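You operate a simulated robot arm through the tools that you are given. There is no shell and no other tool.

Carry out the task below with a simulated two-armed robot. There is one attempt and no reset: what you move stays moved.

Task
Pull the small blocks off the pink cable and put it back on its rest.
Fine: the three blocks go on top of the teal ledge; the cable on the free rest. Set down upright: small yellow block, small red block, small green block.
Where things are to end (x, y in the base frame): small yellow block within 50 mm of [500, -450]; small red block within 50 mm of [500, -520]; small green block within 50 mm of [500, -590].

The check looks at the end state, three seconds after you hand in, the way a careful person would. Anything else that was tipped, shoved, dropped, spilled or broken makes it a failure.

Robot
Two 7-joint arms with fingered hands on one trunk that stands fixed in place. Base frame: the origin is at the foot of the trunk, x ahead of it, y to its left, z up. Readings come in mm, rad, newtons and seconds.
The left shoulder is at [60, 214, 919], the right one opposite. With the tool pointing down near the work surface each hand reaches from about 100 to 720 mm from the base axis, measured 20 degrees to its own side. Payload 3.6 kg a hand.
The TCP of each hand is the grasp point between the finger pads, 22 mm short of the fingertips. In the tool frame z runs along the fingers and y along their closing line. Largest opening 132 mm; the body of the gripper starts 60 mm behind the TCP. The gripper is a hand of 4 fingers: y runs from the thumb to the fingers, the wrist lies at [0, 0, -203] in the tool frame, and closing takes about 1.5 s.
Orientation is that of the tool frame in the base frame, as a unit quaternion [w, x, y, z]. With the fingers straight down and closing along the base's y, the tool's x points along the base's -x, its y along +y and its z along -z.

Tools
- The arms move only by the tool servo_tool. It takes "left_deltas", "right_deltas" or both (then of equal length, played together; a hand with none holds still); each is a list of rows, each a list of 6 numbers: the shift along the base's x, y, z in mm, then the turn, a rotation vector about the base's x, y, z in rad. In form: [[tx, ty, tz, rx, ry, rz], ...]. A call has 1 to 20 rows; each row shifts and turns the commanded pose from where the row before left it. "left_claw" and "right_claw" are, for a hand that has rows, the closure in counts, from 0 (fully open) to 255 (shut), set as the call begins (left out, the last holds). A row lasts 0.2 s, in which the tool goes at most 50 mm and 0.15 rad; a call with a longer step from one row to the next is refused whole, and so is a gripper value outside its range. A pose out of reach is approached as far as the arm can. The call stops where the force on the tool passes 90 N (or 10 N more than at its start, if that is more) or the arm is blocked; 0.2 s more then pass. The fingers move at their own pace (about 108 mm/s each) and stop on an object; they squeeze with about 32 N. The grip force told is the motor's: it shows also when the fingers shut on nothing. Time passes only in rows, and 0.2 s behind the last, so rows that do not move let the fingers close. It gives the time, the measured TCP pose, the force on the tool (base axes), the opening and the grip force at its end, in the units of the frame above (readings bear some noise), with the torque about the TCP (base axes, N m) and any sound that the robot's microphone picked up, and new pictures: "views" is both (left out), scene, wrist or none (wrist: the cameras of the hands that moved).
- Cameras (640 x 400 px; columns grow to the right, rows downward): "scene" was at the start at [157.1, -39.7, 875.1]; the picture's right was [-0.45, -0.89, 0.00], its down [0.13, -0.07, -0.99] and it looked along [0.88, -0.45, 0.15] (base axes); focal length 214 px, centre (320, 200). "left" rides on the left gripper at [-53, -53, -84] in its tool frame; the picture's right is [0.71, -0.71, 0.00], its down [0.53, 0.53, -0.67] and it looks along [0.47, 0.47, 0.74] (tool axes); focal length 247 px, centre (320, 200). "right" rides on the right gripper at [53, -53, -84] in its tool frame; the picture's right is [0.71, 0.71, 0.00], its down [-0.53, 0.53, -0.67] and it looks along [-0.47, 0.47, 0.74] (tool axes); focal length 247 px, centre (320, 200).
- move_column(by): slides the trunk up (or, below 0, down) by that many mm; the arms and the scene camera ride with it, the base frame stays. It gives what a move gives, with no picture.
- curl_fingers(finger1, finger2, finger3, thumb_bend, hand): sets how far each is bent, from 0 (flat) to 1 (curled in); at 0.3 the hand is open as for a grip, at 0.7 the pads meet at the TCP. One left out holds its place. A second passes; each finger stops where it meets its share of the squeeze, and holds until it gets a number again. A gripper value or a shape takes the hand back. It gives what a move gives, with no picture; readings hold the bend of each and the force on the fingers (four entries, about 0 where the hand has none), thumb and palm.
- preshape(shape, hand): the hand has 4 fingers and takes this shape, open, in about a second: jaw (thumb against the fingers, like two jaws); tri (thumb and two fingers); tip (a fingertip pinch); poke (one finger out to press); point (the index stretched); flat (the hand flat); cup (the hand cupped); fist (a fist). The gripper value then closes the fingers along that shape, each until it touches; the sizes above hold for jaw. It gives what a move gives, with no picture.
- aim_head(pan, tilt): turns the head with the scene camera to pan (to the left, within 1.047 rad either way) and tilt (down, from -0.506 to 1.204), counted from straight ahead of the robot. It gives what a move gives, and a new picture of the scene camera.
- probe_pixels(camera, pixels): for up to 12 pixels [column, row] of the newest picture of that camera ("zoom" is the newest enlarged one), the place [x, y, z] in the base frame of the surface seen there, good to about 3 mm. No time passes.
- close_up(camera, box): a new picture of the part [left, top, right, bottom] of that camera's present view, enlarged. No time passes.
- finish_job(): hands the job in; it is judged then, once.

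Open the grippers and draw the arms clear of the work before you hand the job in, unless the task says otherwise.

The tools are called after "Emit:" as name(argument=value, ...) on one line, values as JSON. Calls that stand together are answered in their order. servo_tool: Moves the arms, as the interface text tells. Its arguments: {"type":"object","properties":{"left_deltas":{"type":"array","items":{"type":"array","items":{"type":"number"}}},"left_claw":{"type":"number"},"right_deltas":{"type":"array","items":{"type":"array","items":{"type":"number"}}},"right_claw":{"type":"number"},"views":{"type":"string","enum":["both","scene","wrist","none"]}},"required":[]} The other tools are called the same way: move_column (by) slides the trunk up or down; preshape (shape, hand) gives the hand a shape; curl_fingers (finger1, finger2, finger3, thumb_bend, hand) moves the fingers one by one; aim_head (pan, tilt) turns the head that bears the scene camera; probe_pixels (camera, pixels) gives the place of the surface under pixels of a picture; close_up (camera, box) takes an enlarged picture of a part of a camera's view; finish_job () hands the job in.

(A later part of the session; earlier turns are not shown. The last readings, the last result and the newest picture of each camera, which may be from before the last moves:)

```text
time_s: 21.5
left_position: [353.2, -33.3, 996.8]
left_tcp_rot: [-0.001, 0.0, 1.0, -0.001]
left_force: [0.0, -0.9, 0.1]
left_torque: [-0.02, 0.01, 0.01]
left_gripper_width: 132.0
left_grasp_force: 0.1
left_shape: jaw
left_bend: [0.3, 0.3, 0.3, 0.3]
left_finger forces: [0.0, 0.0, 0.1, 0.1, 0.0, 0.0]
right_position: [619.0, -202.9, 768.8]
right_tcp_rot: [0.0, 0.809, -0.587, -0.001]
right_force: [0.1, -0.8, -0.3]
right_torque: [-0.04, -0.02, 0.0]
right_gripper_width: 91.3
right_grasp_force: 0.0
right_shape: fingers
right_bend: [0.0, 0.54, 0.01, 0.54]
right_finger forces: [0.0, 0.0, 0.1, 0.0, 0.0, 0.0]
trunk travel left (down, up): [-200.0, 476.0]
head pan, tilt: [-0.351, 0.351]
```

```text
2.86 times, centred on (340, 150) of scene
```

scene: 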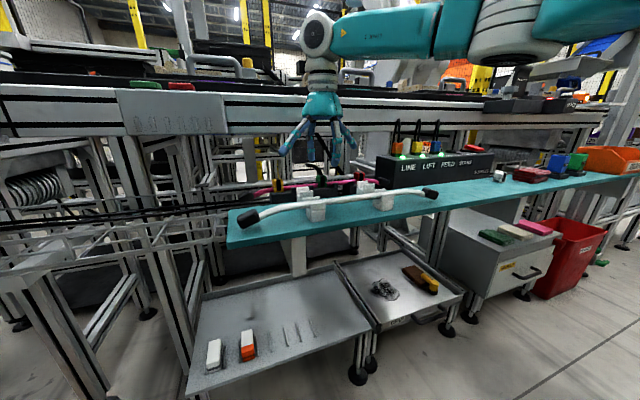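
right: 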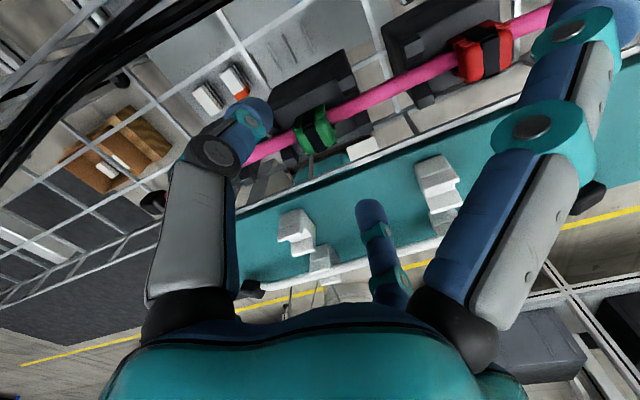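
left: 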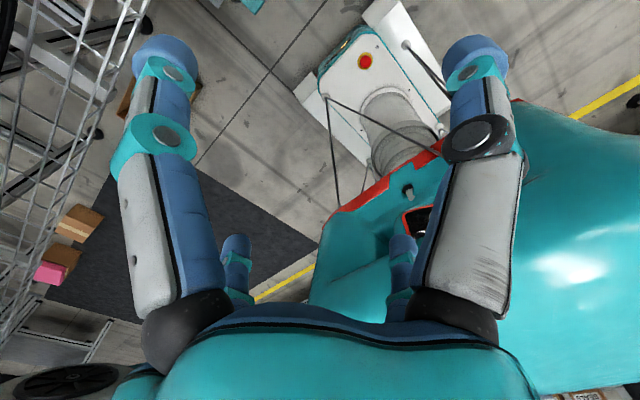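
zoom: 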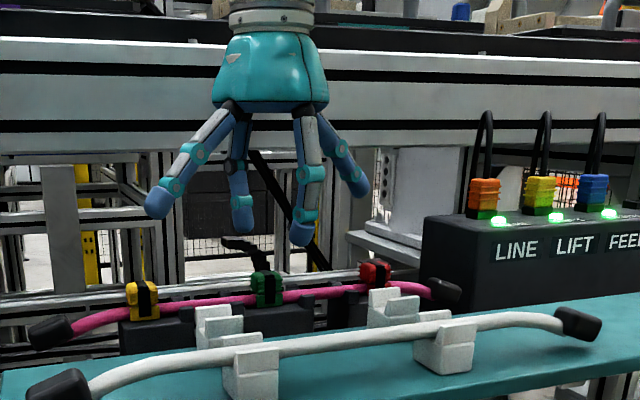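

The pinch pair straddles the green clip and the side fingers point between things. I descend 45 mm and check.

Emit:
servo_tool(right_deltas=[[0, 0, -15, 0, 0, 0], [0, 0, -15, 0, 0, 0], [0, 0, -15, 0, 0, 0], [0, 0, 0, 0, 0, 0]])

Emit:
close_up(camera="scene", box=[240, 110, 400, 220])

Emit:
close_up(camera="right", box=[200, 40, 560, 265])

```text
time_s: 22.5
left_position: [353.0, -33.1, 995.6]
left_tcp_rot: [0.0, 0.0, 1.0, 0.0]
left_force: [0.2, 0.3, 0.2]
left_torque: [-0.03, -0.02, 0.01]
left_gripper_width: 131.5
left_grasp_force: 0.0
left_shape: jaw
left_bend: [0.3, 0.3, 0.3, 0.3]
left_finger forces: [0.0, 0.1, 0.0, 0.0, 0.0, 0.0]
right_position: [620.3, -204.2, 719.7]
right_tcp_rot: [0.0, 0.809, -0.588, 0.0]
right_force: [0.3, -0.9, 0.8]
right_torque: [-0.02, 0.01, 0.01]
right_gripper_width: 91.1
right_grasp_force: 0.1
right_shape: fingers
right_bend: [0.0, 0.54, 0.01, 0.54]
right_finger forces: [0.1, 0.1, 0.0, 0.0, 0.1, 0.0]
trunk travel left (down, up): [-200.0, 476.0]
head pan, tilt: [-0.351, 0.351]
```

scene: 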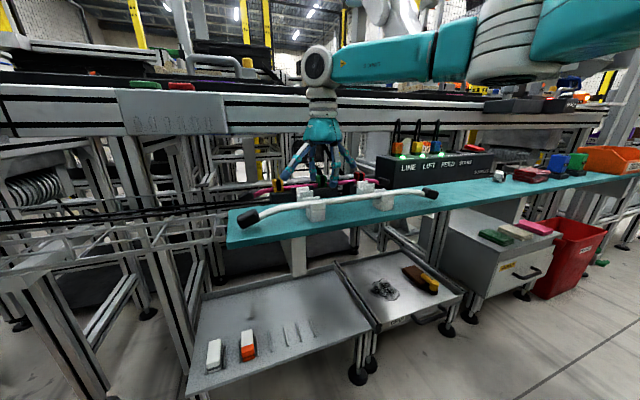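
right: 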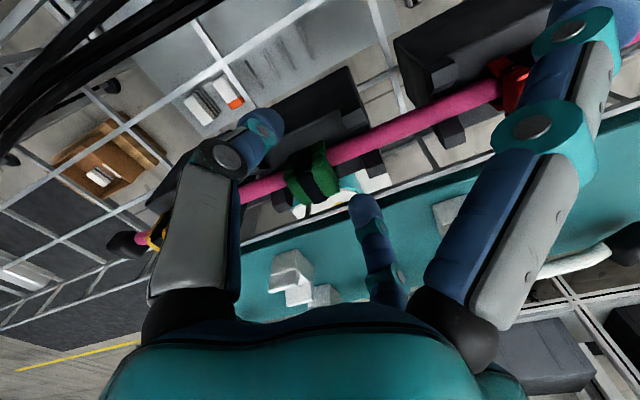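

```text
3.64 times, centred on (320, 165) of scene
```

zoom: 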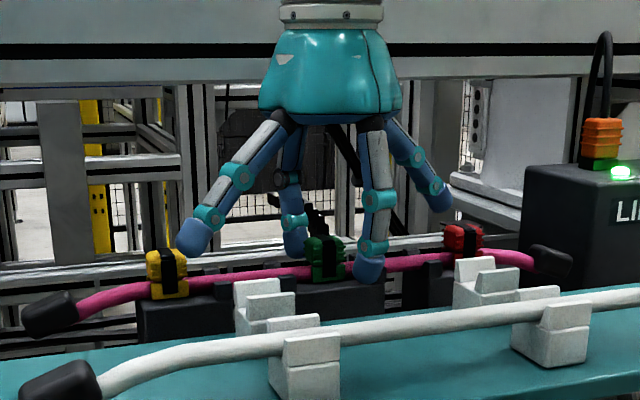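

```text
1.78 times, centred on (380, 152) of right
```

zoom: 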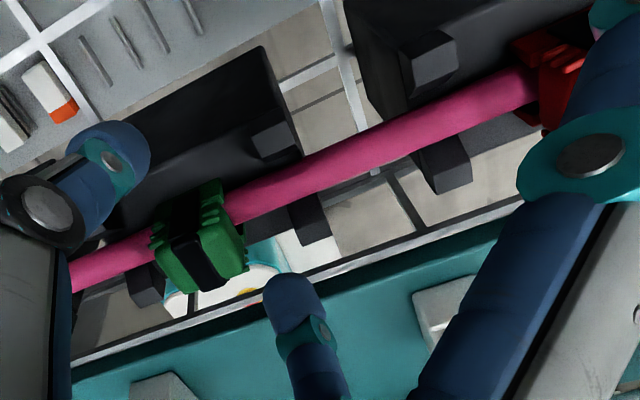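

Clear so far: side tips pass at x≈589/651, beside the neighbouring clips. I lower to z≈708 and close the pinch.

Emit:
servo_tool(right_deltas=[[0, 0.5, -6, 0, 0, 0], [-0.5, 0.5, -6, 0, 0, 0], [0, 0, 0, 0, 0, 0]], views="none")

Emit:
curl_fingers(hand="right", finger2=0.75, thumb_bend=0.75)

Emit:
close_up(camera="scene", box=[260, 130, 380, 212])

Emit:
close_up(camera="right", box=[200, 40, 560, 265])

```text
time_s: 23.3
left_position: [353.1, -33.3, 997.5]
left_tcp_rot: [-0.001, -0.001, 1.0, 0.0]
left_force: [0.0, 0.3, -0.6]
left_torque: [-0.04, 0.02, 0.0]
left_gripper_width: 132.0
left_grasp_force: 0.1
left_shape: jaw
left_bend: [0.3, 0.3, 0.3, 0.3]
left_finger forces: [0.1, 0.0, 0.0, 0.1, 0.0, 0.1]
right_position: [618.7, -201.7, 707.7]
right_tcp_rot: [0.0, 0.809, -0.588, 0.0]
right_force: [-0.2, 0.3, -0.4]
right_torque: [0.03, -0.05, -0.01]
right_gripper_width: 91.2
right_grasp_force: 0.1
right_shape: fingers
right_bend: [0.0, 0.54, 0.01, 0.54]
right_finger forces: [0.0, 0.1, 0.1, 0.0, 0.0, 0.0]
trunk travel left (down, up): [-200.0, 476.0]
head pan, tilt: [-0.351, 0.351]
```

```text
time_s: 24.3
left_position: [352.8, -33.3, 996.5]
left_tcp_rot: [0.001, -0.001, 1.0, 0.0]
left_force: [-0.2, 0.4, 1.0]
left_torque: [-0.01, 0.01, 0.01]
left_gripper_width: 131.7
left_grasp_force: 0.0
left_shape: jaw
left_bend: [0.3, 0.3, 0.3, 0.3]
left_finger forces: [0.0, 0.0, 0.0, 0.0, 0.0, 0.1]
right_position: [618.3, -201.6, 709.8]
right_tcp_rot: [-0.001, 0.809, -0.588, 0.002]
right_force: [9.5, -0.7, 14.7]
right_torque: [0.1, -0.44, -0.43]
right_gripper_width: 87.1
right_grasp_force: 22.3
right_shape: fingers
right_bend: [0.0, 0.61, 0.01, 0.64]
right_finger forces: [0.0, 16.6, 0.0, 0.0, 28.8, 0.0]
trunk travel left (down, up): [-200.0, 476.0]
head pan, tilt: [-0.351, 0.351]
```

```text
4.88 times, centred on (320, 171) of scene
```

zoom: 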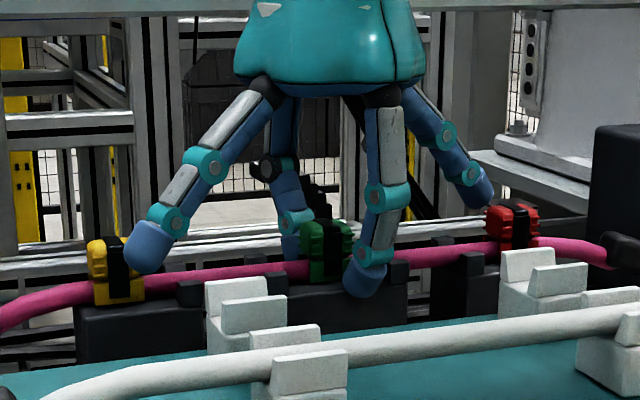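

```text
1.78 times, centred on (380, 152) of right
```

zoom: 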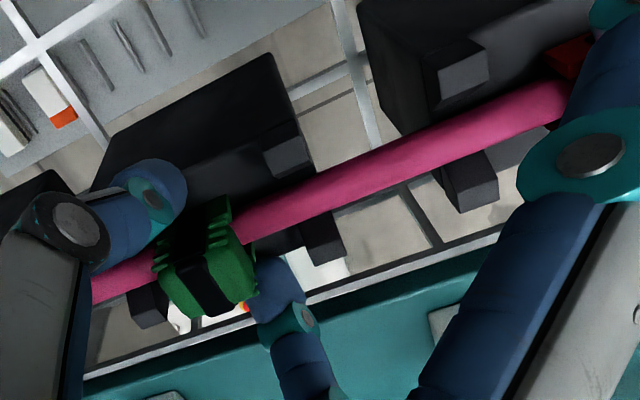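

The pinch holds the green clip (22 N grip), with ~15 N upward load, perhaps a tip touching the holder. I pull up gently, 4 mm, and watch force and picture.

Emit:
servo_tool(right_deltas=[[0, 0, 2, 0, 0, 0], [0, 0, 2, 0, 0, 0], [0, 0, 0, 0, 0, 0]], views="none")

Emit:
close_up(camera="scene", box=[260, 130, 380, 212])

```text
time_s: 25.1
left_position: [355.3, -33.4, 996.9]
left_tcp_rot: [-0.001, -0.001, 1.0, 0.0]
left_force: [0.4, -0.6, 0.8]
left_torque: [0.02, 0.02, 0.0]
left_gripper_width: 132.0
left_grasp_force: 0.1
left_shape: jaw
left_bend: [0.3, 0.3, 0.3, 0.3]
left_finger forces: [0.0, 0.1, 0.1, 0.0, 0.1, 0.0]
right_position: [618.7, -202.0, 710.7]
right_tcp_rot: [0.003, 0.809, -0.588, -0.001]
right_force: [9.6, -2.5, -1.4]
right_torque: [-0.07, -0.33, -0.32]
right_gripper_width: 87.5
right_grasp_force: 15.5
right_shape: fingers
right_bend: [0.0, 0.61, 0.01, 0.63]
right_finger forces: [0.1, 7.2, 0.0, 0.0, 23.5, 0.0]
trunk travel left (down, up): [-200.0, 476.0]
head pan, tilt: [-0.351, 0.351]
```

```text
4.88 times, centred on (320, 171) of scene
```

zoom: 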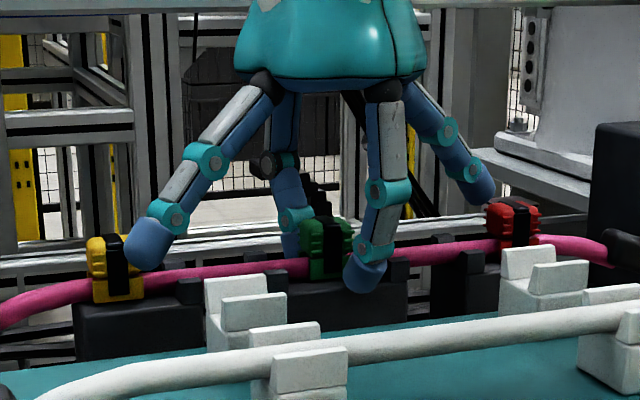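

Load is near zero now and the clip still grips. I keep pulling up slowly.

Emit:
servo_tool(right_deltas=[[0.5, 0, 2, 0, 0, 0], [0.5, 0, 2, 0, 0, 0], [0, 0, 2, 0, 0, 0], [0, 0, 0, 0, 0, 0]], views="none")

Emit:
close_up(camera="scene", box=[260, 130, 380, 212])

```text
time_s: 26.1
left_position: [353.0, -34.2, 997.1]
left_tcp_rot: [-0.001, 0.0, 1.0, 0.001]
left_force: [-0.4, -0.3, 0.2]
left_torque: [0.03, 0.03, 0.01]
left_gripper_width: 131.9
left_grasp_force: 0.1
left_shape: jaw
left_bend: [0.3, 0.3, 0.3, 0.3]
left_finger forces: [0.0, 0.0, 0.1, 0.0, 0.0, 0.0]
right_position: [620.8, -202.7, 719.6]
right_tcp_rot: [0.001, 0.809, -0.588, 0.0]
right_force: [0.0, -0.7, -0.2]
right_torque: [0.05, 0.0, -0.01]
right_gripper_width: 85.2
right_grasp_force: 8.0
right_shape: fingers
right_bend: [0.0, 0.63, 0.01, 0.68]
right_finger forces: [0.0, 7.9, 0.1, 0.1, 8.0, 0.0]
trunk travel left (down, up): [-200.0, 476.0]
head pan, tilt: [-0.351, 0.351]
```

```text
4.88 times, centred on (320, 171) of scene
```

zoom: 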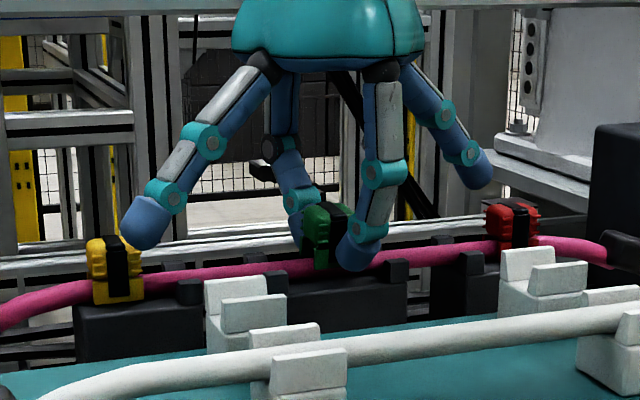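

The green clip now moves up while the cable stays down in its holders. I continue lifting straight up.

Emit:
servo_tool(right_deltas=[[0, 0, 5, 0, 0, 0], [0, 0, 5, 0, 0, 0], [0, 0, 8, 0, 0, 0], [0, 0, 10, 0, 0, 0], [0, 0, 10, 0, 0, 0], [0, 0, 0, 0, 0, 0]])

Emit:
close_up(camera="scene", box=[260, 110, 380, 192])

Emit:
close_up(camera="right", box=[200, 40, 560, 265])

```text
time_s: 27.5
left_position: [353.6, -33.2, 996.5]
left_tcp_rot: [-0.001, 0.0, 1.0, 0.0]
left_force: [-0.5, -0.2, -0.5]
left_torque: [-0.01, -0.01, 0.01]
left_gripper_width: 132.3
left_grasp_force: 0.1
left_shape: jaw
left_bend: [0.3, 0.3, 0.3, 0.3]
left_finger forces: [0.0, 0.1, 0.0, 0.0, 0.0, 0.0]
right_position: [620.2, -201.5, 757.2]
right_tcp_rot: [0.0, 0.809, -0.588, -0.001]
right_force: [-0.2, 0.5, 0.0]
right_torque: [0.01, 0.02, 0.03]
right_gripper_width: 85.4
right_grasp_force: 8.0
right_shape: fingers
right_bend: [0.0, 0.63, 0.01, 0.68]
right_finger forces: [0.1, 8.0, 0.0, 0.0, 7.9, 0.0]
trunk travel left (down, up): [-200.0, 476.0]
head pan, tilt: [-0.351, 0.351]
```

scene: 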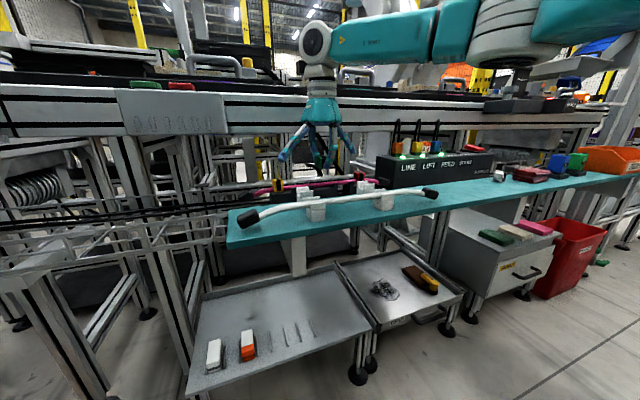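
right: 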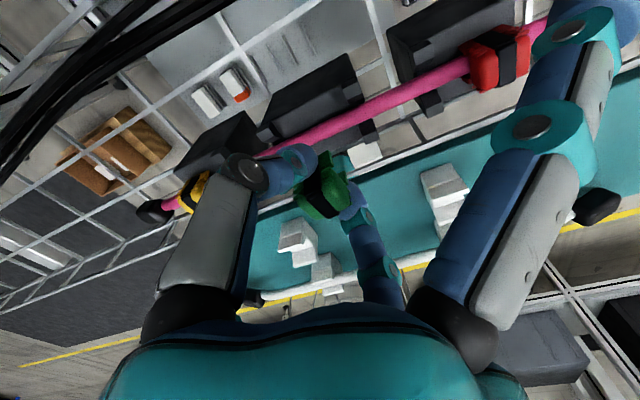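

```text
4.88 times, centred on (320, 151) of scene
```

zoom: 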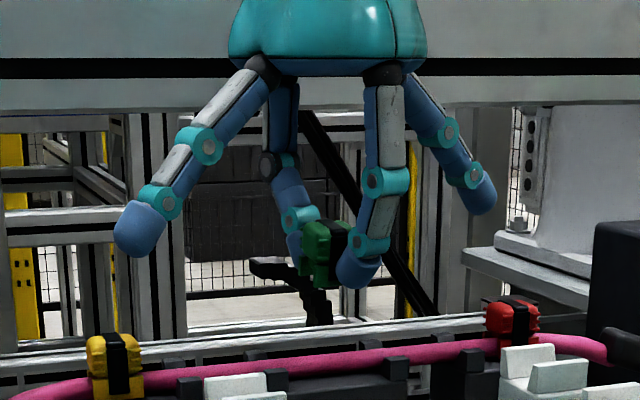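

```text
1.78 times, centred on (380, 152) of right
```

zoom: 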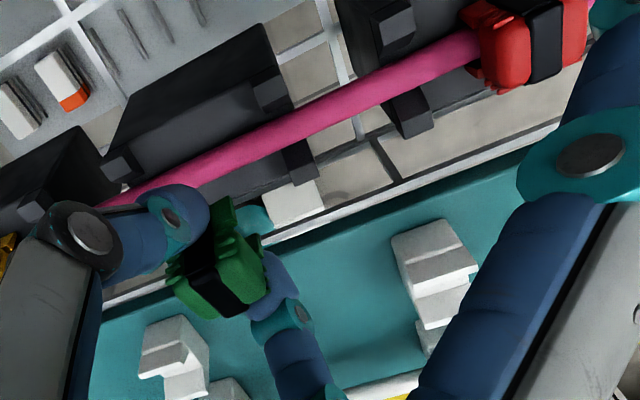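

The green clip is held free, cable stayed in place. Before carrying it over I inspect the target zone on the ledge around scene pixels (440-560,160-200).

Emit:
close_up(camera="scene", box=[380, 120, 620, 260])

Emit:
probe_pixels(camera="zoom", pixels=[[316, 140], [300, 160], [390, 140], [350, 160], [260, 160], [200, 190], [300, 180], [30, 110], [30, 160], [280, 135], [220, 215], [460, 110]])

```text
2.67 times, centred on (500, 190) of scene
```

zoom: 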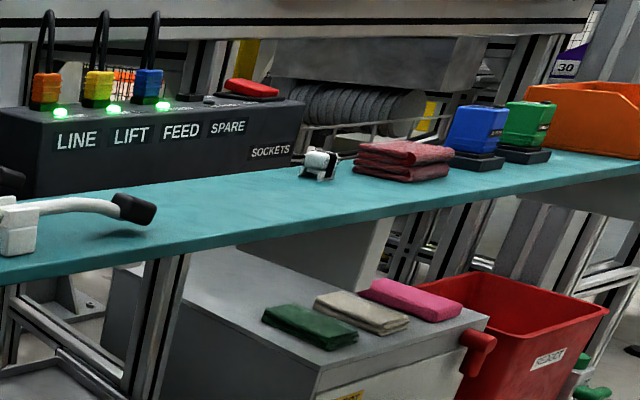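

```text
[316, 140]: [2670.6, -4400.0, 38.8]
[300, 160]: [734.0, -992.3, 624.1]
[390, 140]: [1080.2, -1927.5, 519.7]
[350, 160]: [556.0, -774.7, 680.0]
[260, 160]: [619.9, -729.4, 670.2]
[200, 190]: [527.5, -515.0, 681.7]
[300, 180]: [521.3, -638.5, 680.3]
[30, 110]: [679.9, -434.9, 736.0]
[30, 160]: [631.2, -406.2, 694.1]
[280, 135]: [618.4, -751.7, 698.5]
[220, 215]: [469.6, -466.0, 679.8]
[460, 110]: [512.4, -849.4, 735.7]
```

The ledge target zone (z≈680, y -440…-640) is free; the white plug and cloth lie beyond y≈-650. I measure the held green clip's top and bottom.

Emit:
close_up(camera="scene", box=[305, 140, 355, 175])

```text
11.43 times, centred on (330, 158) of scene
```

zoom: 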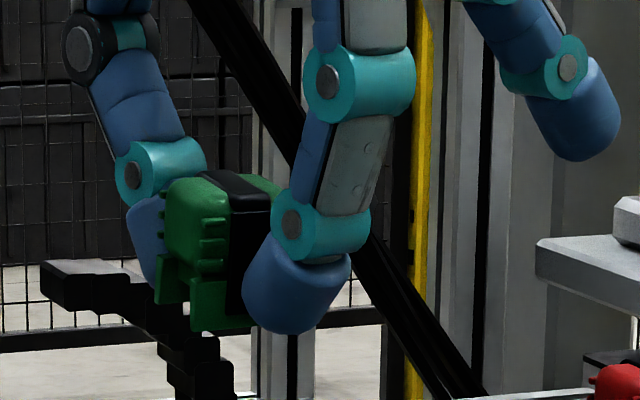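

The clip looks like an inverted U held fairly upright. I probe its top and bottom corners.

Emit:
probe_pixels(camera="zoom", pixels=[[185, 185], [225, 205], [170, 298], [203, 322], [240, 322], [215, 240], [180, 240], [245, 190], [200, 215], [290, 328], [310, 310], [150, 265]])

```text
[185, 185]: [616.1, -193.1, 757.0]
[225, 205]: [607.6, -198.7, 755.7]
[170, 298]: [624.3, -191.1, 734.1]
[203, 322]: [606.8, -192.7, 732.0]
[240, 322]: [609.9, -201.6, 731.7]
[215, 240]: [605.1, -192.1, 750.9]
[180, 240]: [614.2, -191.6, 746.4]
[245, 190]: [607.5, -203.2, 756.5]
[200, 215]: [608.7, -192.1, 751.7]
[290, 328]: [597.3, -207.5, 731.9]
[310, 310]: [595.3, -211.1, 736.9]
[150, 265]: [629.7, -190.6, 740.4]
```

Block bottom is 26 mm below TCP, so set-down TCP is ≈706-707. I lift, pull back over the ledge to x=500 and travel to y=-590.

Emit:
servo_tool(right_deltas=[[0, 0, 20, 0, 0, 0], [-30, 0, 10, 0, 0, 0], [-30, 0, 0, 0, 0, 0], [-30, 0, 0, 0, 0, 0], [-30, 0, 0, 0, 0, 0], [0, -30, 0, 0, 0, 0], [0, -30, 0, 0, 0, 0], [0, -30, 0, 0, 0, 0], [0, -30, 0, 0, 0, 0], [0, -30, 0, 0, 0, 0], [0, -30, 0, 0, 0, 0], [0, -30, 0, 0, 0, 0], [0, -30, 0, 0, 0, 0], [0, -30, 0, 0, 0, 0], [0, -30, 0, 0, 0, 0], [0, -30, 0, 0, 0, 0], [0, -30, 0, 0, 0, 0], [0, -28, 0, 0, 0, 0], [0, 0, 0, 0, 0, 0]])

Emit:
aim_head(pan=-0.8, tilt=0.3)

```text
time_s: 31.5
left_position: [353.7, -35.0, 996.1]
left_tcp_rot: [-0.001, -0.001, 1.0, 0.0]
left_force: [0.2, 0.4, 0.3]
left_torque: [0.01, 0.02, 0.0]
left_gripper_width: 131.7
left_grasp_force: 0.1
left_shape: jaw
left_bend: [0.3, 0.3, 0.3, 0.3]
left_finger forces: [0.0, 0.1, 0.0, 0.0, 0.1, 0.1]
right_position: [499.6, -591.8, 784.7]
right_tcp_rot: [0.0, 0.809, -0.588, 0.0]
right_force: [0.3, 0.3, -0.5]
right_torque: [0.03, -0.03, -0.03]
right_gripper_width: 85.4
right_grasp_force: 8.2
right_shape: fingers
right_bend: [0.0, 0.63, 0.01, 0.68]
right_finger forces: [0.1, 7.9, 0.1, 0.0, 7.9, 0.1]
trunk travel left (down, up): [-200.0, 476.0]
head pan, tilt: [-0.351, 0.351]
```

scene: 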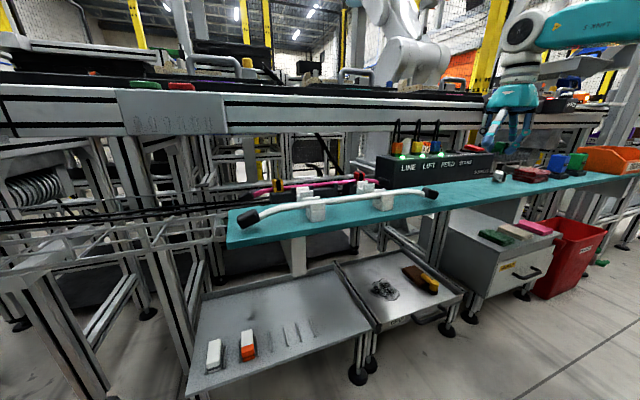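
right: 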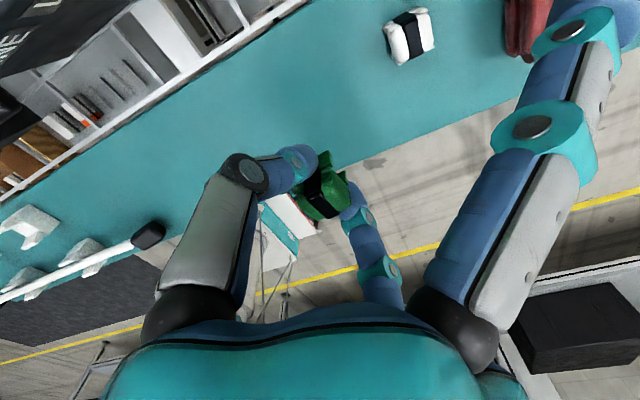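

```text
time_s: 32.4
left_position: [354.2, -33.2, 996.7]
left_tcp_rot: [-0.001, 0.0, 1.0, 0.0]
left_force: [0.5, 0.4, -0.2]
left_torque: [0.02, 0.0, -0.03]
left_gripper_width: 131.9
left_grasp_force: 0.1
left_shape: jaw
left_bend: [0.3, 0.3, 0.3, 0.3]
left_finger forces: [0.0, 0.1, 0.1, 0.0, 0.1, 0.1]
right_position: [499.6, -590.7, 785.4]
right_tcp_rot: [0.0, 0.809, -0.587, 0.0]
right_force: [-0.2, 0.0, -0.5]
right_torque: [0.01, -0.01, -0.02]
right_gripper_width: 85.3
right_grasp_force: 7.5
right_shape: fingers
right_bend: [0.0, 0.63, 0.01, 0.68]
right_finger forces: [0.0, 7.9, 0.0, 0.1, 7.8, 0.0]
trunk travel left (down, up): [-200.0, 476.0]
head pan, tilt: [-0.799, 0.3]
```

scene: 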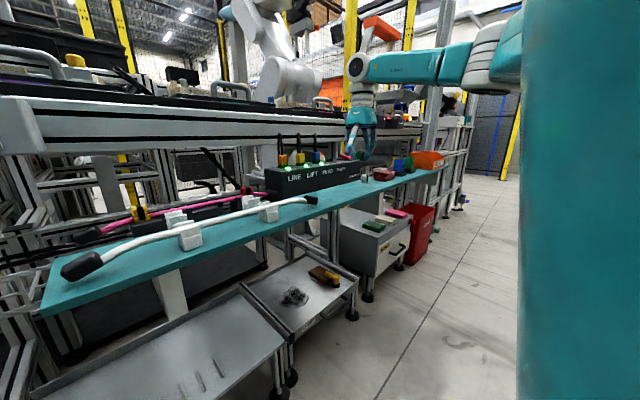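

A white block with black strap sits on the ledge at wrist pixel (410,35); I check its place against the -y side finger's landing point (~(531,-686)).

Emit:
close_up(camera="right", box=[240, 0, 560, 200])

Emit:
probe_pixels(camera="zoom", pixels=[[320, 40], [310, 115], [375, 85], [290, 60], [540, 40], [350, 150], [180, 150], [170, 320], [190, 420]])

```text
2.00 times, centred on (400, 100) of right
```

zoom: 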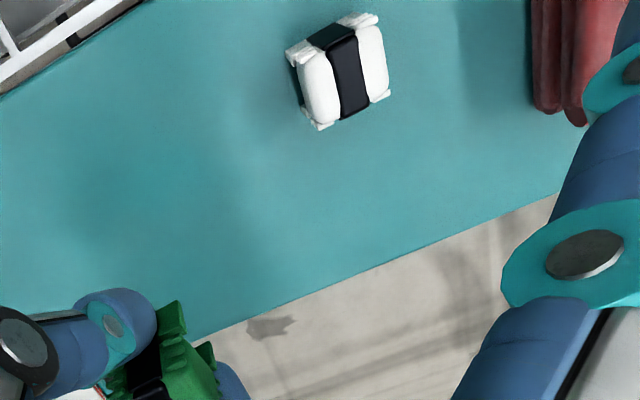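

```text
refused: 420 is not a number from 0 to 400
```

Emit:
probe_pixels(camera="zoom", pixels=[[320, 40], [325, 100], [375, 80], [300, 60], [560, 60], [350, 150], [180, 150], [450, 230], [160, 350]])

```text
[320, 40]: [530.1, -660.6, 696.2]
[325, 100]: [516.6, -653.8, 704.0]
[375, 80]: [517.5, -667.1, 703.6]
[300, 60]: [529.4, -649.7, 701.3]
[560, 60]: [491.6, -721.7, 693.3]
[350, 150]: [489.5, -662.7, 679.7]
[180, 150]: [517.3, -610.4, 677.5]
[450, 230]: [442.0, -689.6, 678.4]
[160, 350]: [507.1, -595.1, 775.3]
```

The white block is at (522,-658), too near that finger tip. I turn the hand to ~30° so the side fingers land at (587,-540)/(413,-640), clear of all, then look again.

Emit:
servo_tool(right_deltas=[[0, 1, 0, 0, 0, -0.136], [0, 1, 0, 0, 0, -0.136], [0, 1, 0, 0, 0, -0.136], [0, 1, 0, 0, 0, -0.136], [0, 0, -10, 0, 0, -0.136], [0, 0, -10, 0, 0, -0.136], [0, 0, -10, 0, 0, -0.136], [0, 0, -10, 0, 0, -0.136], [0, 0, 0, 0, 0, -0.136], [0, 0, 0, 0, 0, -0.136], [0, 0, 0, 0, 0, 0]])

Emit:
close_up(camera="scene", box=[320, 110, 420, 190])

```text
time_s: 34.8
left_position: [353.1, -33.9, 997.3]
left_tcp_rot: [0.0, 0.0, 1.0, 0.0]
left_force: [0.1, 0.4, 0.1]
left_torque: [0.02, 0.0, 0.0]
left_gripper_width: 131.8
left_grasp_force: 0.2
left_shape: jaw
left_bend: [0.3, 0.3, 0.3, 0.3]
left_finger forces: [0.0, 0.0, 0.0, 0.0, 0.0, 0.1]
right_position: [499.7, -584.4, 745.7]
right_tcp_rot: [0.0, -0.259, 0.966, 0.0]
right_force: [0.6, 0.3, 0.3]
right_torque: [-0.01, 0.02, 0.0]
right_gripper_width: 85.4
right_grasp_force: 7.8
right_shape: fingers
right_bend: [0.0, 0.63, 0.01, 0.67]
right_finger forces: [0.0, 7.9, 0.0, 0.0, 7.9, 0.0]
trunk travel left (down, up): [-200.0, 476.0]
head pan, tilt: [-0.799, 0.3]
```

scene: 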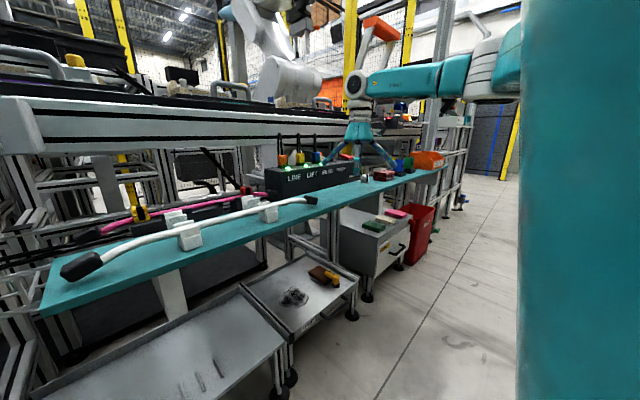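
right: 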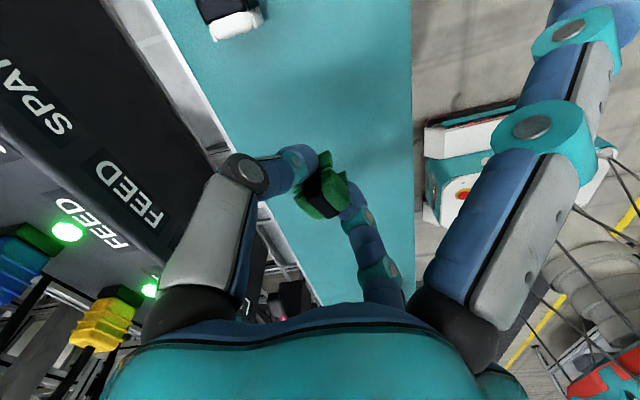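

```text
5.00 times, centred on (370, 150) of scene
```

zoom: 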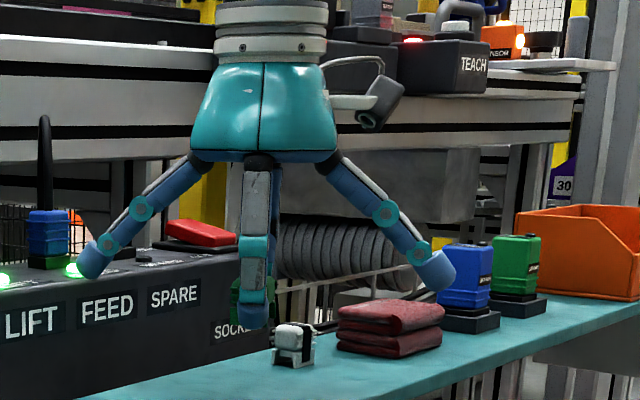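

Side fingers are clear of the control box front (x≈620) and white block. I lower the green block to just above the ledge.

Emit:
servo_tool(right_deltas=[[0, 0, -12, 0, 0, 0], [0, 0, -12, 0, 0, 0], [0, 0, -10, 0, 0, 0], [0, 0, -3, 0, 0, 0], [0, 0, 0, 0, 0, 0]])

Emit:
close_up(camera="scene", box=[340, 140, 400, 190])

Emit:
close_up(camera="right", box=[220, 100, 440, 240])

```text
time_s: 36.0
left_position: [353.0, -33.7, 996.4]
left_tcp_rot: [-0.001, -0.001, 1.0, 0.0]
left_force: [-0.1, 0.7, 0.1]
left_torque: [-0.01, 0.02, -0.01]
left_gripper_width: 131.8
left_grasp_force: 0.1
left_shape: jaw
left_bend: [0.3, 0.3, 0.3, 0.3]
left_finger forces: [0.1, 0.0, 0.0, 0.0, 0.0, 0.0]
right_position: [499.8, -584.9, 710.4]
right_tcp_rot: [0.0, -0.259, 0.966, 0.001]
right_force: [-0.4, 0.1, -0.7]
right_torque: [-0.01, -0.02, -0.02]
right_gripper_width: 85.3
right_grasp_force: 7.9
right_shape: fingers
right_bend: [0.0, 0.63, 0.01, 0.67]
right_finger forces: [0.1, 8.0, 0.0, 0.0, 7.9, 0.0]
trunk travel left (down, up): [-200.0, 476.0]
head pan, tilt: [-0.799, 0.3]
```

scene: 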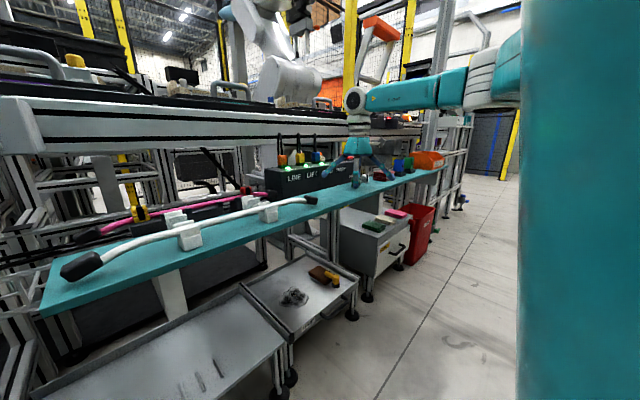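
right: 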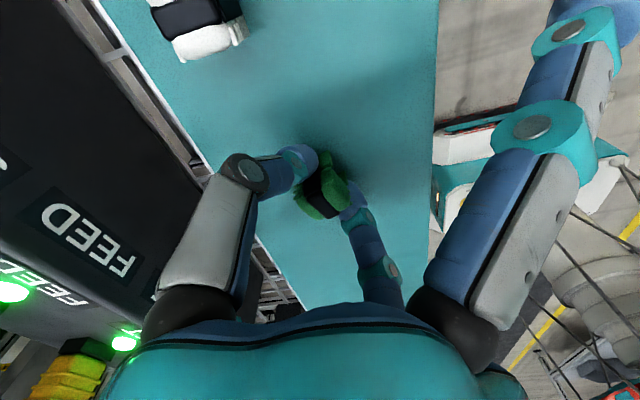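

```text
8.00 times, centred on (370, 165) of scene
```

zoom: 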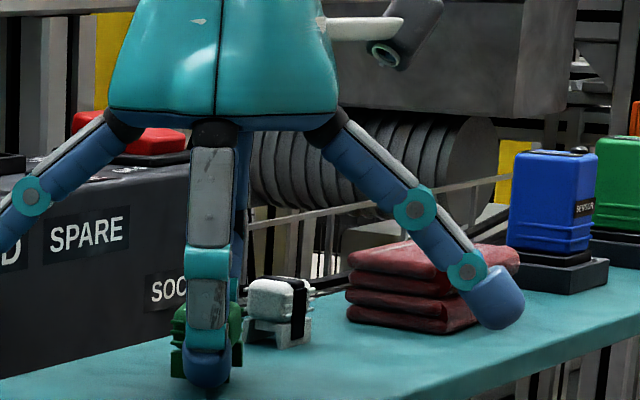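

```text
2.86 times, centred on (330, 170) of right
```

zoom: 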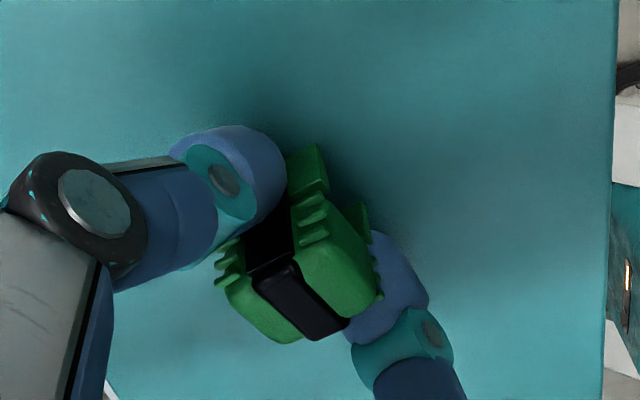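

No contact yet at z 710. I lower in 1 mm steps until the force rises.

Emit:
servo_tool(right_deltas=[[0, 0, -1.5, 0, 0, 0], [0, 0, -1, 0, 0, 0], [0, 0, 0, 0, 0, 0]], views="none")

Emit:
servo_tool(right_deltas=[[0, 0, -1, 0, 0, 0], [0, 0, 0, 0, 0, 0]], views="none")

Emit:
close_up(camera="scene", box=[350, 165, 380, 190])

```text
time_s: 36.8
left_position: [352.6, -34.4, 996.4]
left_tcp_rot: [-0.001, 0.0, 1.0, 0.0]
left_force: [-0.6, -1.2, 0.9]
left_torque: [-0.01, -0.04, -0.01]
left_gripper_width: 131.9
left_grasp_force: 0.1
left_shape: jaw
left_bend: [0.3, 0.3, 0.3, 0.3]
left_finger forces: [0.0, 0.0, 0.1, 0.0, 0.0, 0.0]
right_position: [499.5, -586.5, 705.7]
right_tcp_rot: [0.0, -0.261, 0.965, 0.0]
right_force: [0.4, 0.4, -0.4]
right_torque: [0.0, -0.03, -0.03]
right_gripper_width: 85.4
right_grasp_force: 8.0
right_shape: fingers
right_bend: [0.0, 0.63, 0.01, 0.67]
right_finger forces: [0.1, 8.0, 0.0, 0.0, 7.9, 0.0]
trunk travel left (down, up): [-200.0, 476.0]
head pan, tilt: [-0.799, 0.3]
```

```text
time_s: 37.4
left_position: [352.6, -32.6, 996.0]
left_tcp_rot: [-0.001, 0.001, 1.0, 0.0]
left_force: [0.0, -0.9, -0.4]
left_torque: [0.04, 0.04, 0.03]
left_gripper_width: 131.9
left_grasp_force: 0.0
left_shape: jaw
left_bend: [0.3, 0.3, 0.3, 0.3]
left_finger forces: [0.0, 0.0, 0.0, 0.0, 0.0, 0.1]
right_position: [499.3, -586.6, 705.8]
right_tcp_rot: [0.001, -0.259, 0.966, 0.001]
right_force: [-0.2, -0.8, 1.1]
right_torque: [-0.04, -0.01, 0.0]
right_gripper_width: 85.4
right_grasp_force: 8.3
right_shape: fingers
right_bend: [0.0, 0.63, 0.01, 0.67]
right_finger forces: [0.0, 7.7, 0.1, 0.0, 8.4, 0.0]
trunk travel left (down, up): [-200.0, 476.0]
head pan, tilt: [-0.799, 0.3]
```

```text
16.00 times, centred on (365, 178) of scene
```

zoom: 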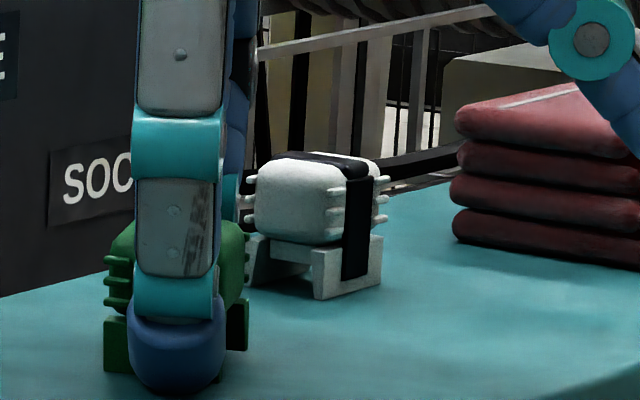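

The block looks upright with its feet almost on the ledge and ~1 N contact. Another small step, then check force.

Emit:
servo_tool(right_deltas=[[0, 0, -1, 0, 0, 0], [0, 0, 0, 0, 0, 0]], views="none")

Emit:
servo_tool(right_deltas=[[0, 0, -1, 0, 0, 0], [0, 0, 0, 0, 0, 0]], views="none")

```text
time_s: 38.0
left_position: [352.7, -33.6, 996.5]
left_tcp_rot: [-0.001, 0.001, 1.0, 0.0]
left_force: [-0.7, 0.4, -0.4]
left_torque: [0.01, 0.0, 0.01]
left_gripper_width: 131.9
left_grasp_force: 0.1
left_shape: jaw
left_bend: [0.3, 0.3, 0.3, 0.3]
left_finger forces: [0.0, 0.0, 0.0, 0.0, 0.1, 0.0]
right_position: [498.4, -585.4, 705.4]
right_tcp_rot: [0.0, -0.259, 0.966, -0.001]
right_force: [0.5, -2.1, 3.9]
right_torque: [0.0, 0.0, 0.01]
right_gripper_width: 85.3
right_grasp_force: 8.6
right_shape: fingers
right_bend: [0.0, 0.63, 0.01, 0.67]
right_finger forces: [0.1, 7.7, 0.0, 0.0, 10.0, 0.0]
trunk travel left (down, up): [-200.0, 476.0]
head pan, tilt: [-0.799, 0.3]
```

```text
time_s: 38.6
left_position: [352.1, -33.5, 996.7]
left_tcp_rot: [0.0, 0.0, 1.0, 0.0]
left_force: [0.0, 0.1, -0.5]
left_torque: [0.0, 0.0, 0.02]
left_gripper_width: 131.9
left_grasp_force: 0.0
left_shape: jaw
left_bend: [0.3, 0.3, 0.3, 0.3]
left_finger forces: [0.0, 0.1, 0.1, 0.0, 0.0, 0.0]
right_position: [499.1, -585.4, 705.3]
right_tcp_rot: [0.0, -0.259, 0.966, -0.001]
right_force: [0.1, -0.8, 9.1]
right_torque: [0.08, 0.08, 0.03]
right_gripper_width: 85.4
right_grasp_force: 11.5
right_shape: fingers
right_bend: [0.0, 0.63, 0.01, 0.67]
right_finger forces: [0.1, 12.3, 0.1, 0.0, 10.6, 0.1]
trunk travel left (down, up): [-200.0, 476.0]
head pan, tilt: [-0.799, 0.3]
```

Firm contact (9 N). I relieve 1 mm and open the pinch evenly.

Emit:
servo_tool(right_deltas=[[0, 0, 1, 0, 0, 0], [0, 0, 0, 0, 0, 0]], views="none")

Emit:
curl_fingers(hand="right", finger2=0.58, thumb_bend=0.62)

Emit:
curl_fingers(hand="right", finger2=0.54, thumb_bend=0.56)

Emit:
close_up(camera="scene", box=[340, 155, 390, 190])

Emit:
close_up(camera="right", box=[220, 100, 440, 240])

```text
time_s: 39.2
left_position: [353.3, -32.4, 995.9]
left_tcp_rot: [-0.001, 0.0, 1.0, 0.0]
left_force: [0.3, -0.5, 0.8]
left_torque: [-0.02, 0.02, 0.01]
left_gripper_width: 131.8
left_grasp_force: 0.1
left_shape: jaw
left_bend: [0.3, 0.3, 0.3, 0.3]
left_finger forces: [0.0, 0.0, 0.1, 0.0, 0.0, 0.0]
right_position: [499.1, -586.1, 706.1]
right_tcp_rot: [0.0, -0.261, 0.965, 0.0]
right_force: [1.0, -2.0, 5.6]
right_torque: [0.0, 0.01, 0.0]
right_gripper_width: 85.4
right_grasp_force: 10.2
right_shape: fingers
right_bend: [0.0, 0.63, 0.01, 0.67]
right_finger forces: [0.0, 9.7, 0.0, 0.1, 10.7, 0.1]
trunk travel left (down, up): [-200.0, 476.0]
head pan, tilt: [-0.799, 0.3]
```

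```text
time_s: 40.2
left_position: [352.5, -33.5, 996.4]
left_tcp_rot: [-0.001, -0.001, 1.0, -0.001]
left_force: [0.8, 0.4, 0.1]
left_torque: [0.02, 0.01, 0.0]
left_gripper_width: 131.7
left_grasp_force: 0.1
left_shape: jaw
left_bend: [0.3, 0.3, 0.3, 0.3]
left_finger forces: [0.1, 0.0, 0.0, 0.0, 0.1, 0.1]
right_position: [498.6, -585.2, 707.1]
right_tcp_rot: [0.0, -0.26, 0.966, 0.0]
right_force: [0.3, -0.9, 8.3]
right_torque: [0.1, 0.03, -0.01]
right_gripper_width: 86.6
right_grasp_force: 4.4
right_shape: fingers
right_bend: [0.0, 0.61, 0.01, 0.63]
right_finger forces: [0.1, 6.3, 0.0, 0.0, 1.8, 0.0]
trunk travel left (down, up): [-200.0, 476.0]
head pan, tilt: [-0.799, 0.3]
```

```text
time_s: 41.2
left_position: [352.2, -33.2, 996.9]
left_tcp_rot: [0.0, -0.001, 1.0, 0.0]
left_force: [-0.5, 1.3, -0.4]
left_torque: [-0.02, 0.02, 0.01]
left_gripper_width: 132.0
left_grasp_force: 0.1
left_shape: jaw
left_bend: [0.3, 0.3, 0.3, 0.3]
left_finger forces: [0.0, 0.1, 0.0, 0.1, 0.0, 0.1]
right_position: [497.8, -584.4, 708.3]
right_tcp_rot: [0.002, -0.259, 0.966, -0.001]
right_force: [1.3, 0.7, 15.6]
right_torque: [0.04, -0.03, -0.02]
right_gripper_width: 88.1
right_grasp_force: 7.8
right_shape: fingers
right_bend: [0.0, 0.58, 0.01, 0.58]
right_finger forces: [0.1, 8.2, 0.1, 0.0, 7.3, 0.1]
trunk travel left (down, up): [-200.0, 476.0]
head pan, tilt: [-0.799, 0.3]
```

```text
11.43 times, centred on (365, 172) of scene
```

zoom: 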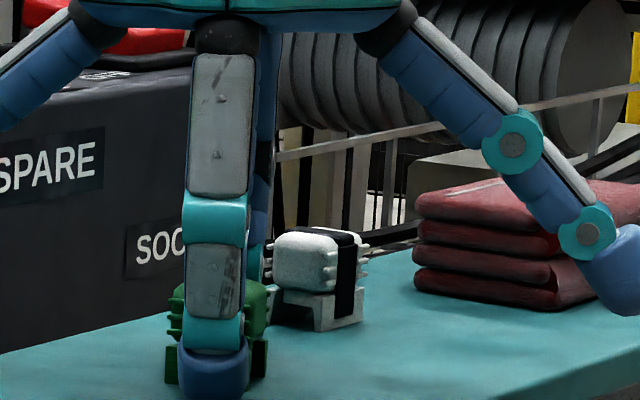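

```text
2.86 times, centred on (330, 170) of right
```

zoom: 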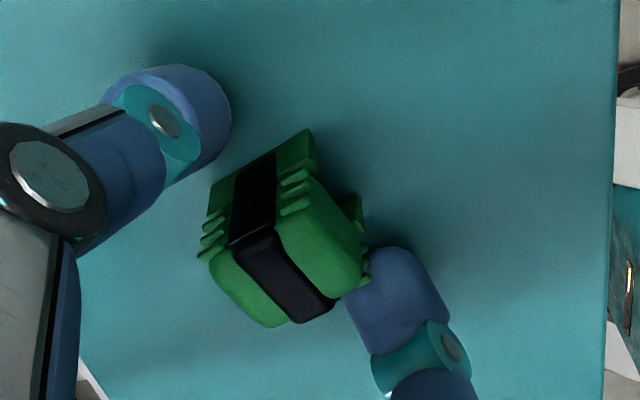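

The block stands upright; opening fingers push on the ledge. I lift 5 mm, open further, and rise clear.

Emit:
servo_tool(right_deltas=[[0, 0, 2, 0, 0, 0], [0, 0, 3, 0, 0, 0], [0, 0, 0, 0, 0, 0]], views="none")

Emit:
curl_fingers(hand="right", finger2=0.5, thumb_bend=0.5)

Emit:
servo_tool(right_deltas=[[0, 0, 10, 0, 0, 0], [0, 0, 20, 0, 0, 0], [0, 0, 25, 0, 0, 0], [0, 0, 20, 0, 0, 0], [0, 0, 0, 0, 0, 0]])

Emit:
close_up(camera="scene", box=[340, 155, 390, 190])

```text
time_s: 42.0
left_position: [353.1, -34.9, 995.4]
left_tcp_rot: [0.0, 0.0, 1.0, 0.0]
left_force: [0.4, 0.3, 0.1]
left_torque: [0.01, -0.01, 0.01]
left_gripper_width: 131.9
left_grasp_force: 0.0
left_shape: jaw
left_bend: [0.3, 0.3, 0.3, 0.3]
left_finger forces: [0.0, 0.0, 0.0, 0.1, 0.0, 0.1]
right_position: [498.7, -586.1, 709.9]
right_tcp_rot: [-0.002, -0.26, 0.966, 0.0]
right_force: [0.8, 0.2, 1.7]
right_torque: [0.01, -0.02, 0.0]
right_gripper_width: 89.8
right_grasp_force: 0.7
right_shape: fingers
right_bend: [0.0, 0.55, 0.01, 0.56]
right_finger forces: [0.0, 1.2, 0.1, 0.0, 0.0, 0.1]
trunk travel left (down, up): [-200.0, 476.0]
head pan, tilt: [-0.799, 0.3]
```

```text
time_s: 43.0
left_position: [353.8, -35.0, 996.1]
left_tcp_rot: [-0.001, 0.0, 1.0, 0.0]
left_force: [0.0, 0.4, 0.4]
left_torque: [0.02, 0.03, -0.03]
left_gripper_width: 131.9
left_grasp_force: 0.1
left_shape: jaw
left_bend: [0.3, 0.3, 0.3, 0.3]
left_finger forces: [0.0, 0.1, 0.0, 0.0, 0.0, 0.0]
right_position: [499.1, -585.5, 709.9]
right_tcp_rot: [0.0, -0.259, 0.966, 0.0]
right_force: [-1.0, 1.0, 1.0]
right_torque: [-0.02, -0.02, 0.01]
right_gripper_width: 93.3
right_grasp_force: 0.0
right_shape: fingers
right_bend: [0.0, 0.5, 0.01, 0.5]
right_finger forces: [0.1, 0.0, 0.0, 0.0, 0.1, 0.0]
trunk travel left (down, up): [-200.0, 476.0]
head pan, tilt: [-0.799, 0.3]
```

```text
time_s: 44.2
left_position: [354.2, -33.8, 995.5]
left_tcp_rot: [-0.001, 0.0, 1.0, -0.001]
left_force: [-0.4, 0.8, -0.3]
left_torque: [-0.02, 0.03, -0.02]
left_gripper_width: 132.0
left_grasp_force: 0.0
left_shape: jaw
left_bend: [0.3, 0.3, 0.3, 0.3]
left_finger forces: [0.1, 0.0, 0.1, 0.0, 0.0, 0.1]
right_position: [502.2, -586.6, 785.0]
right_tcp_rot: [0.001, -0.259, 0.966, 0.0]
right_force: [-0.2, 0.2, -0.4]
right_torque: [0.02, 0.02, 0.0]
right_gripper_width: 93.2
right_grasp_force: 0.1
right_shape: fingers
right_bend: [0.0, 0.5, 0.01, 0.5]
right_finger forces: [0.0, 0.0, 0.0, 0.0, 0.0, 0.0]
trunk travel left (down, up): [-200.0, 476.0]
head pan, tilt: [-0.799, 0.3]
```

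scene: 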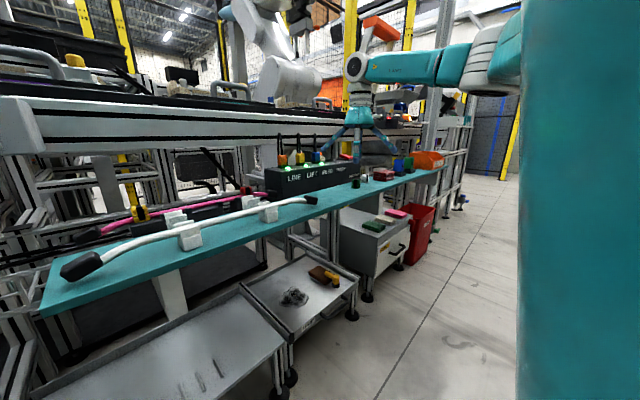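
right: 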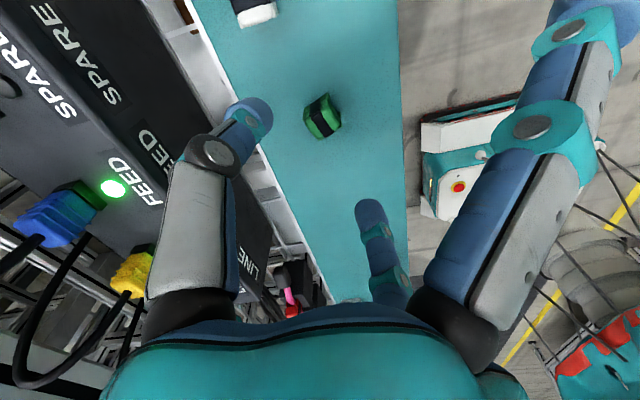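

```text
11.43 times, centred on (365, 172) of scene
```

zoom: 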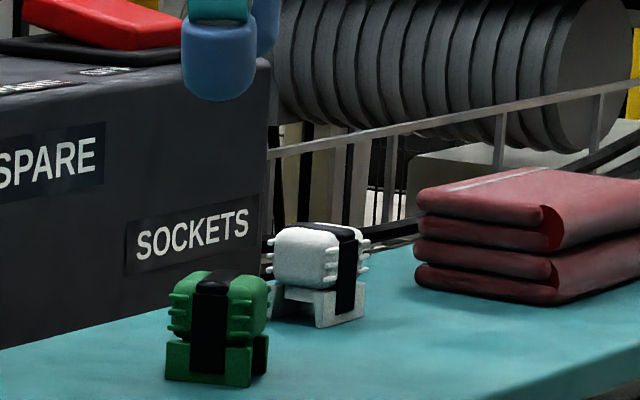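

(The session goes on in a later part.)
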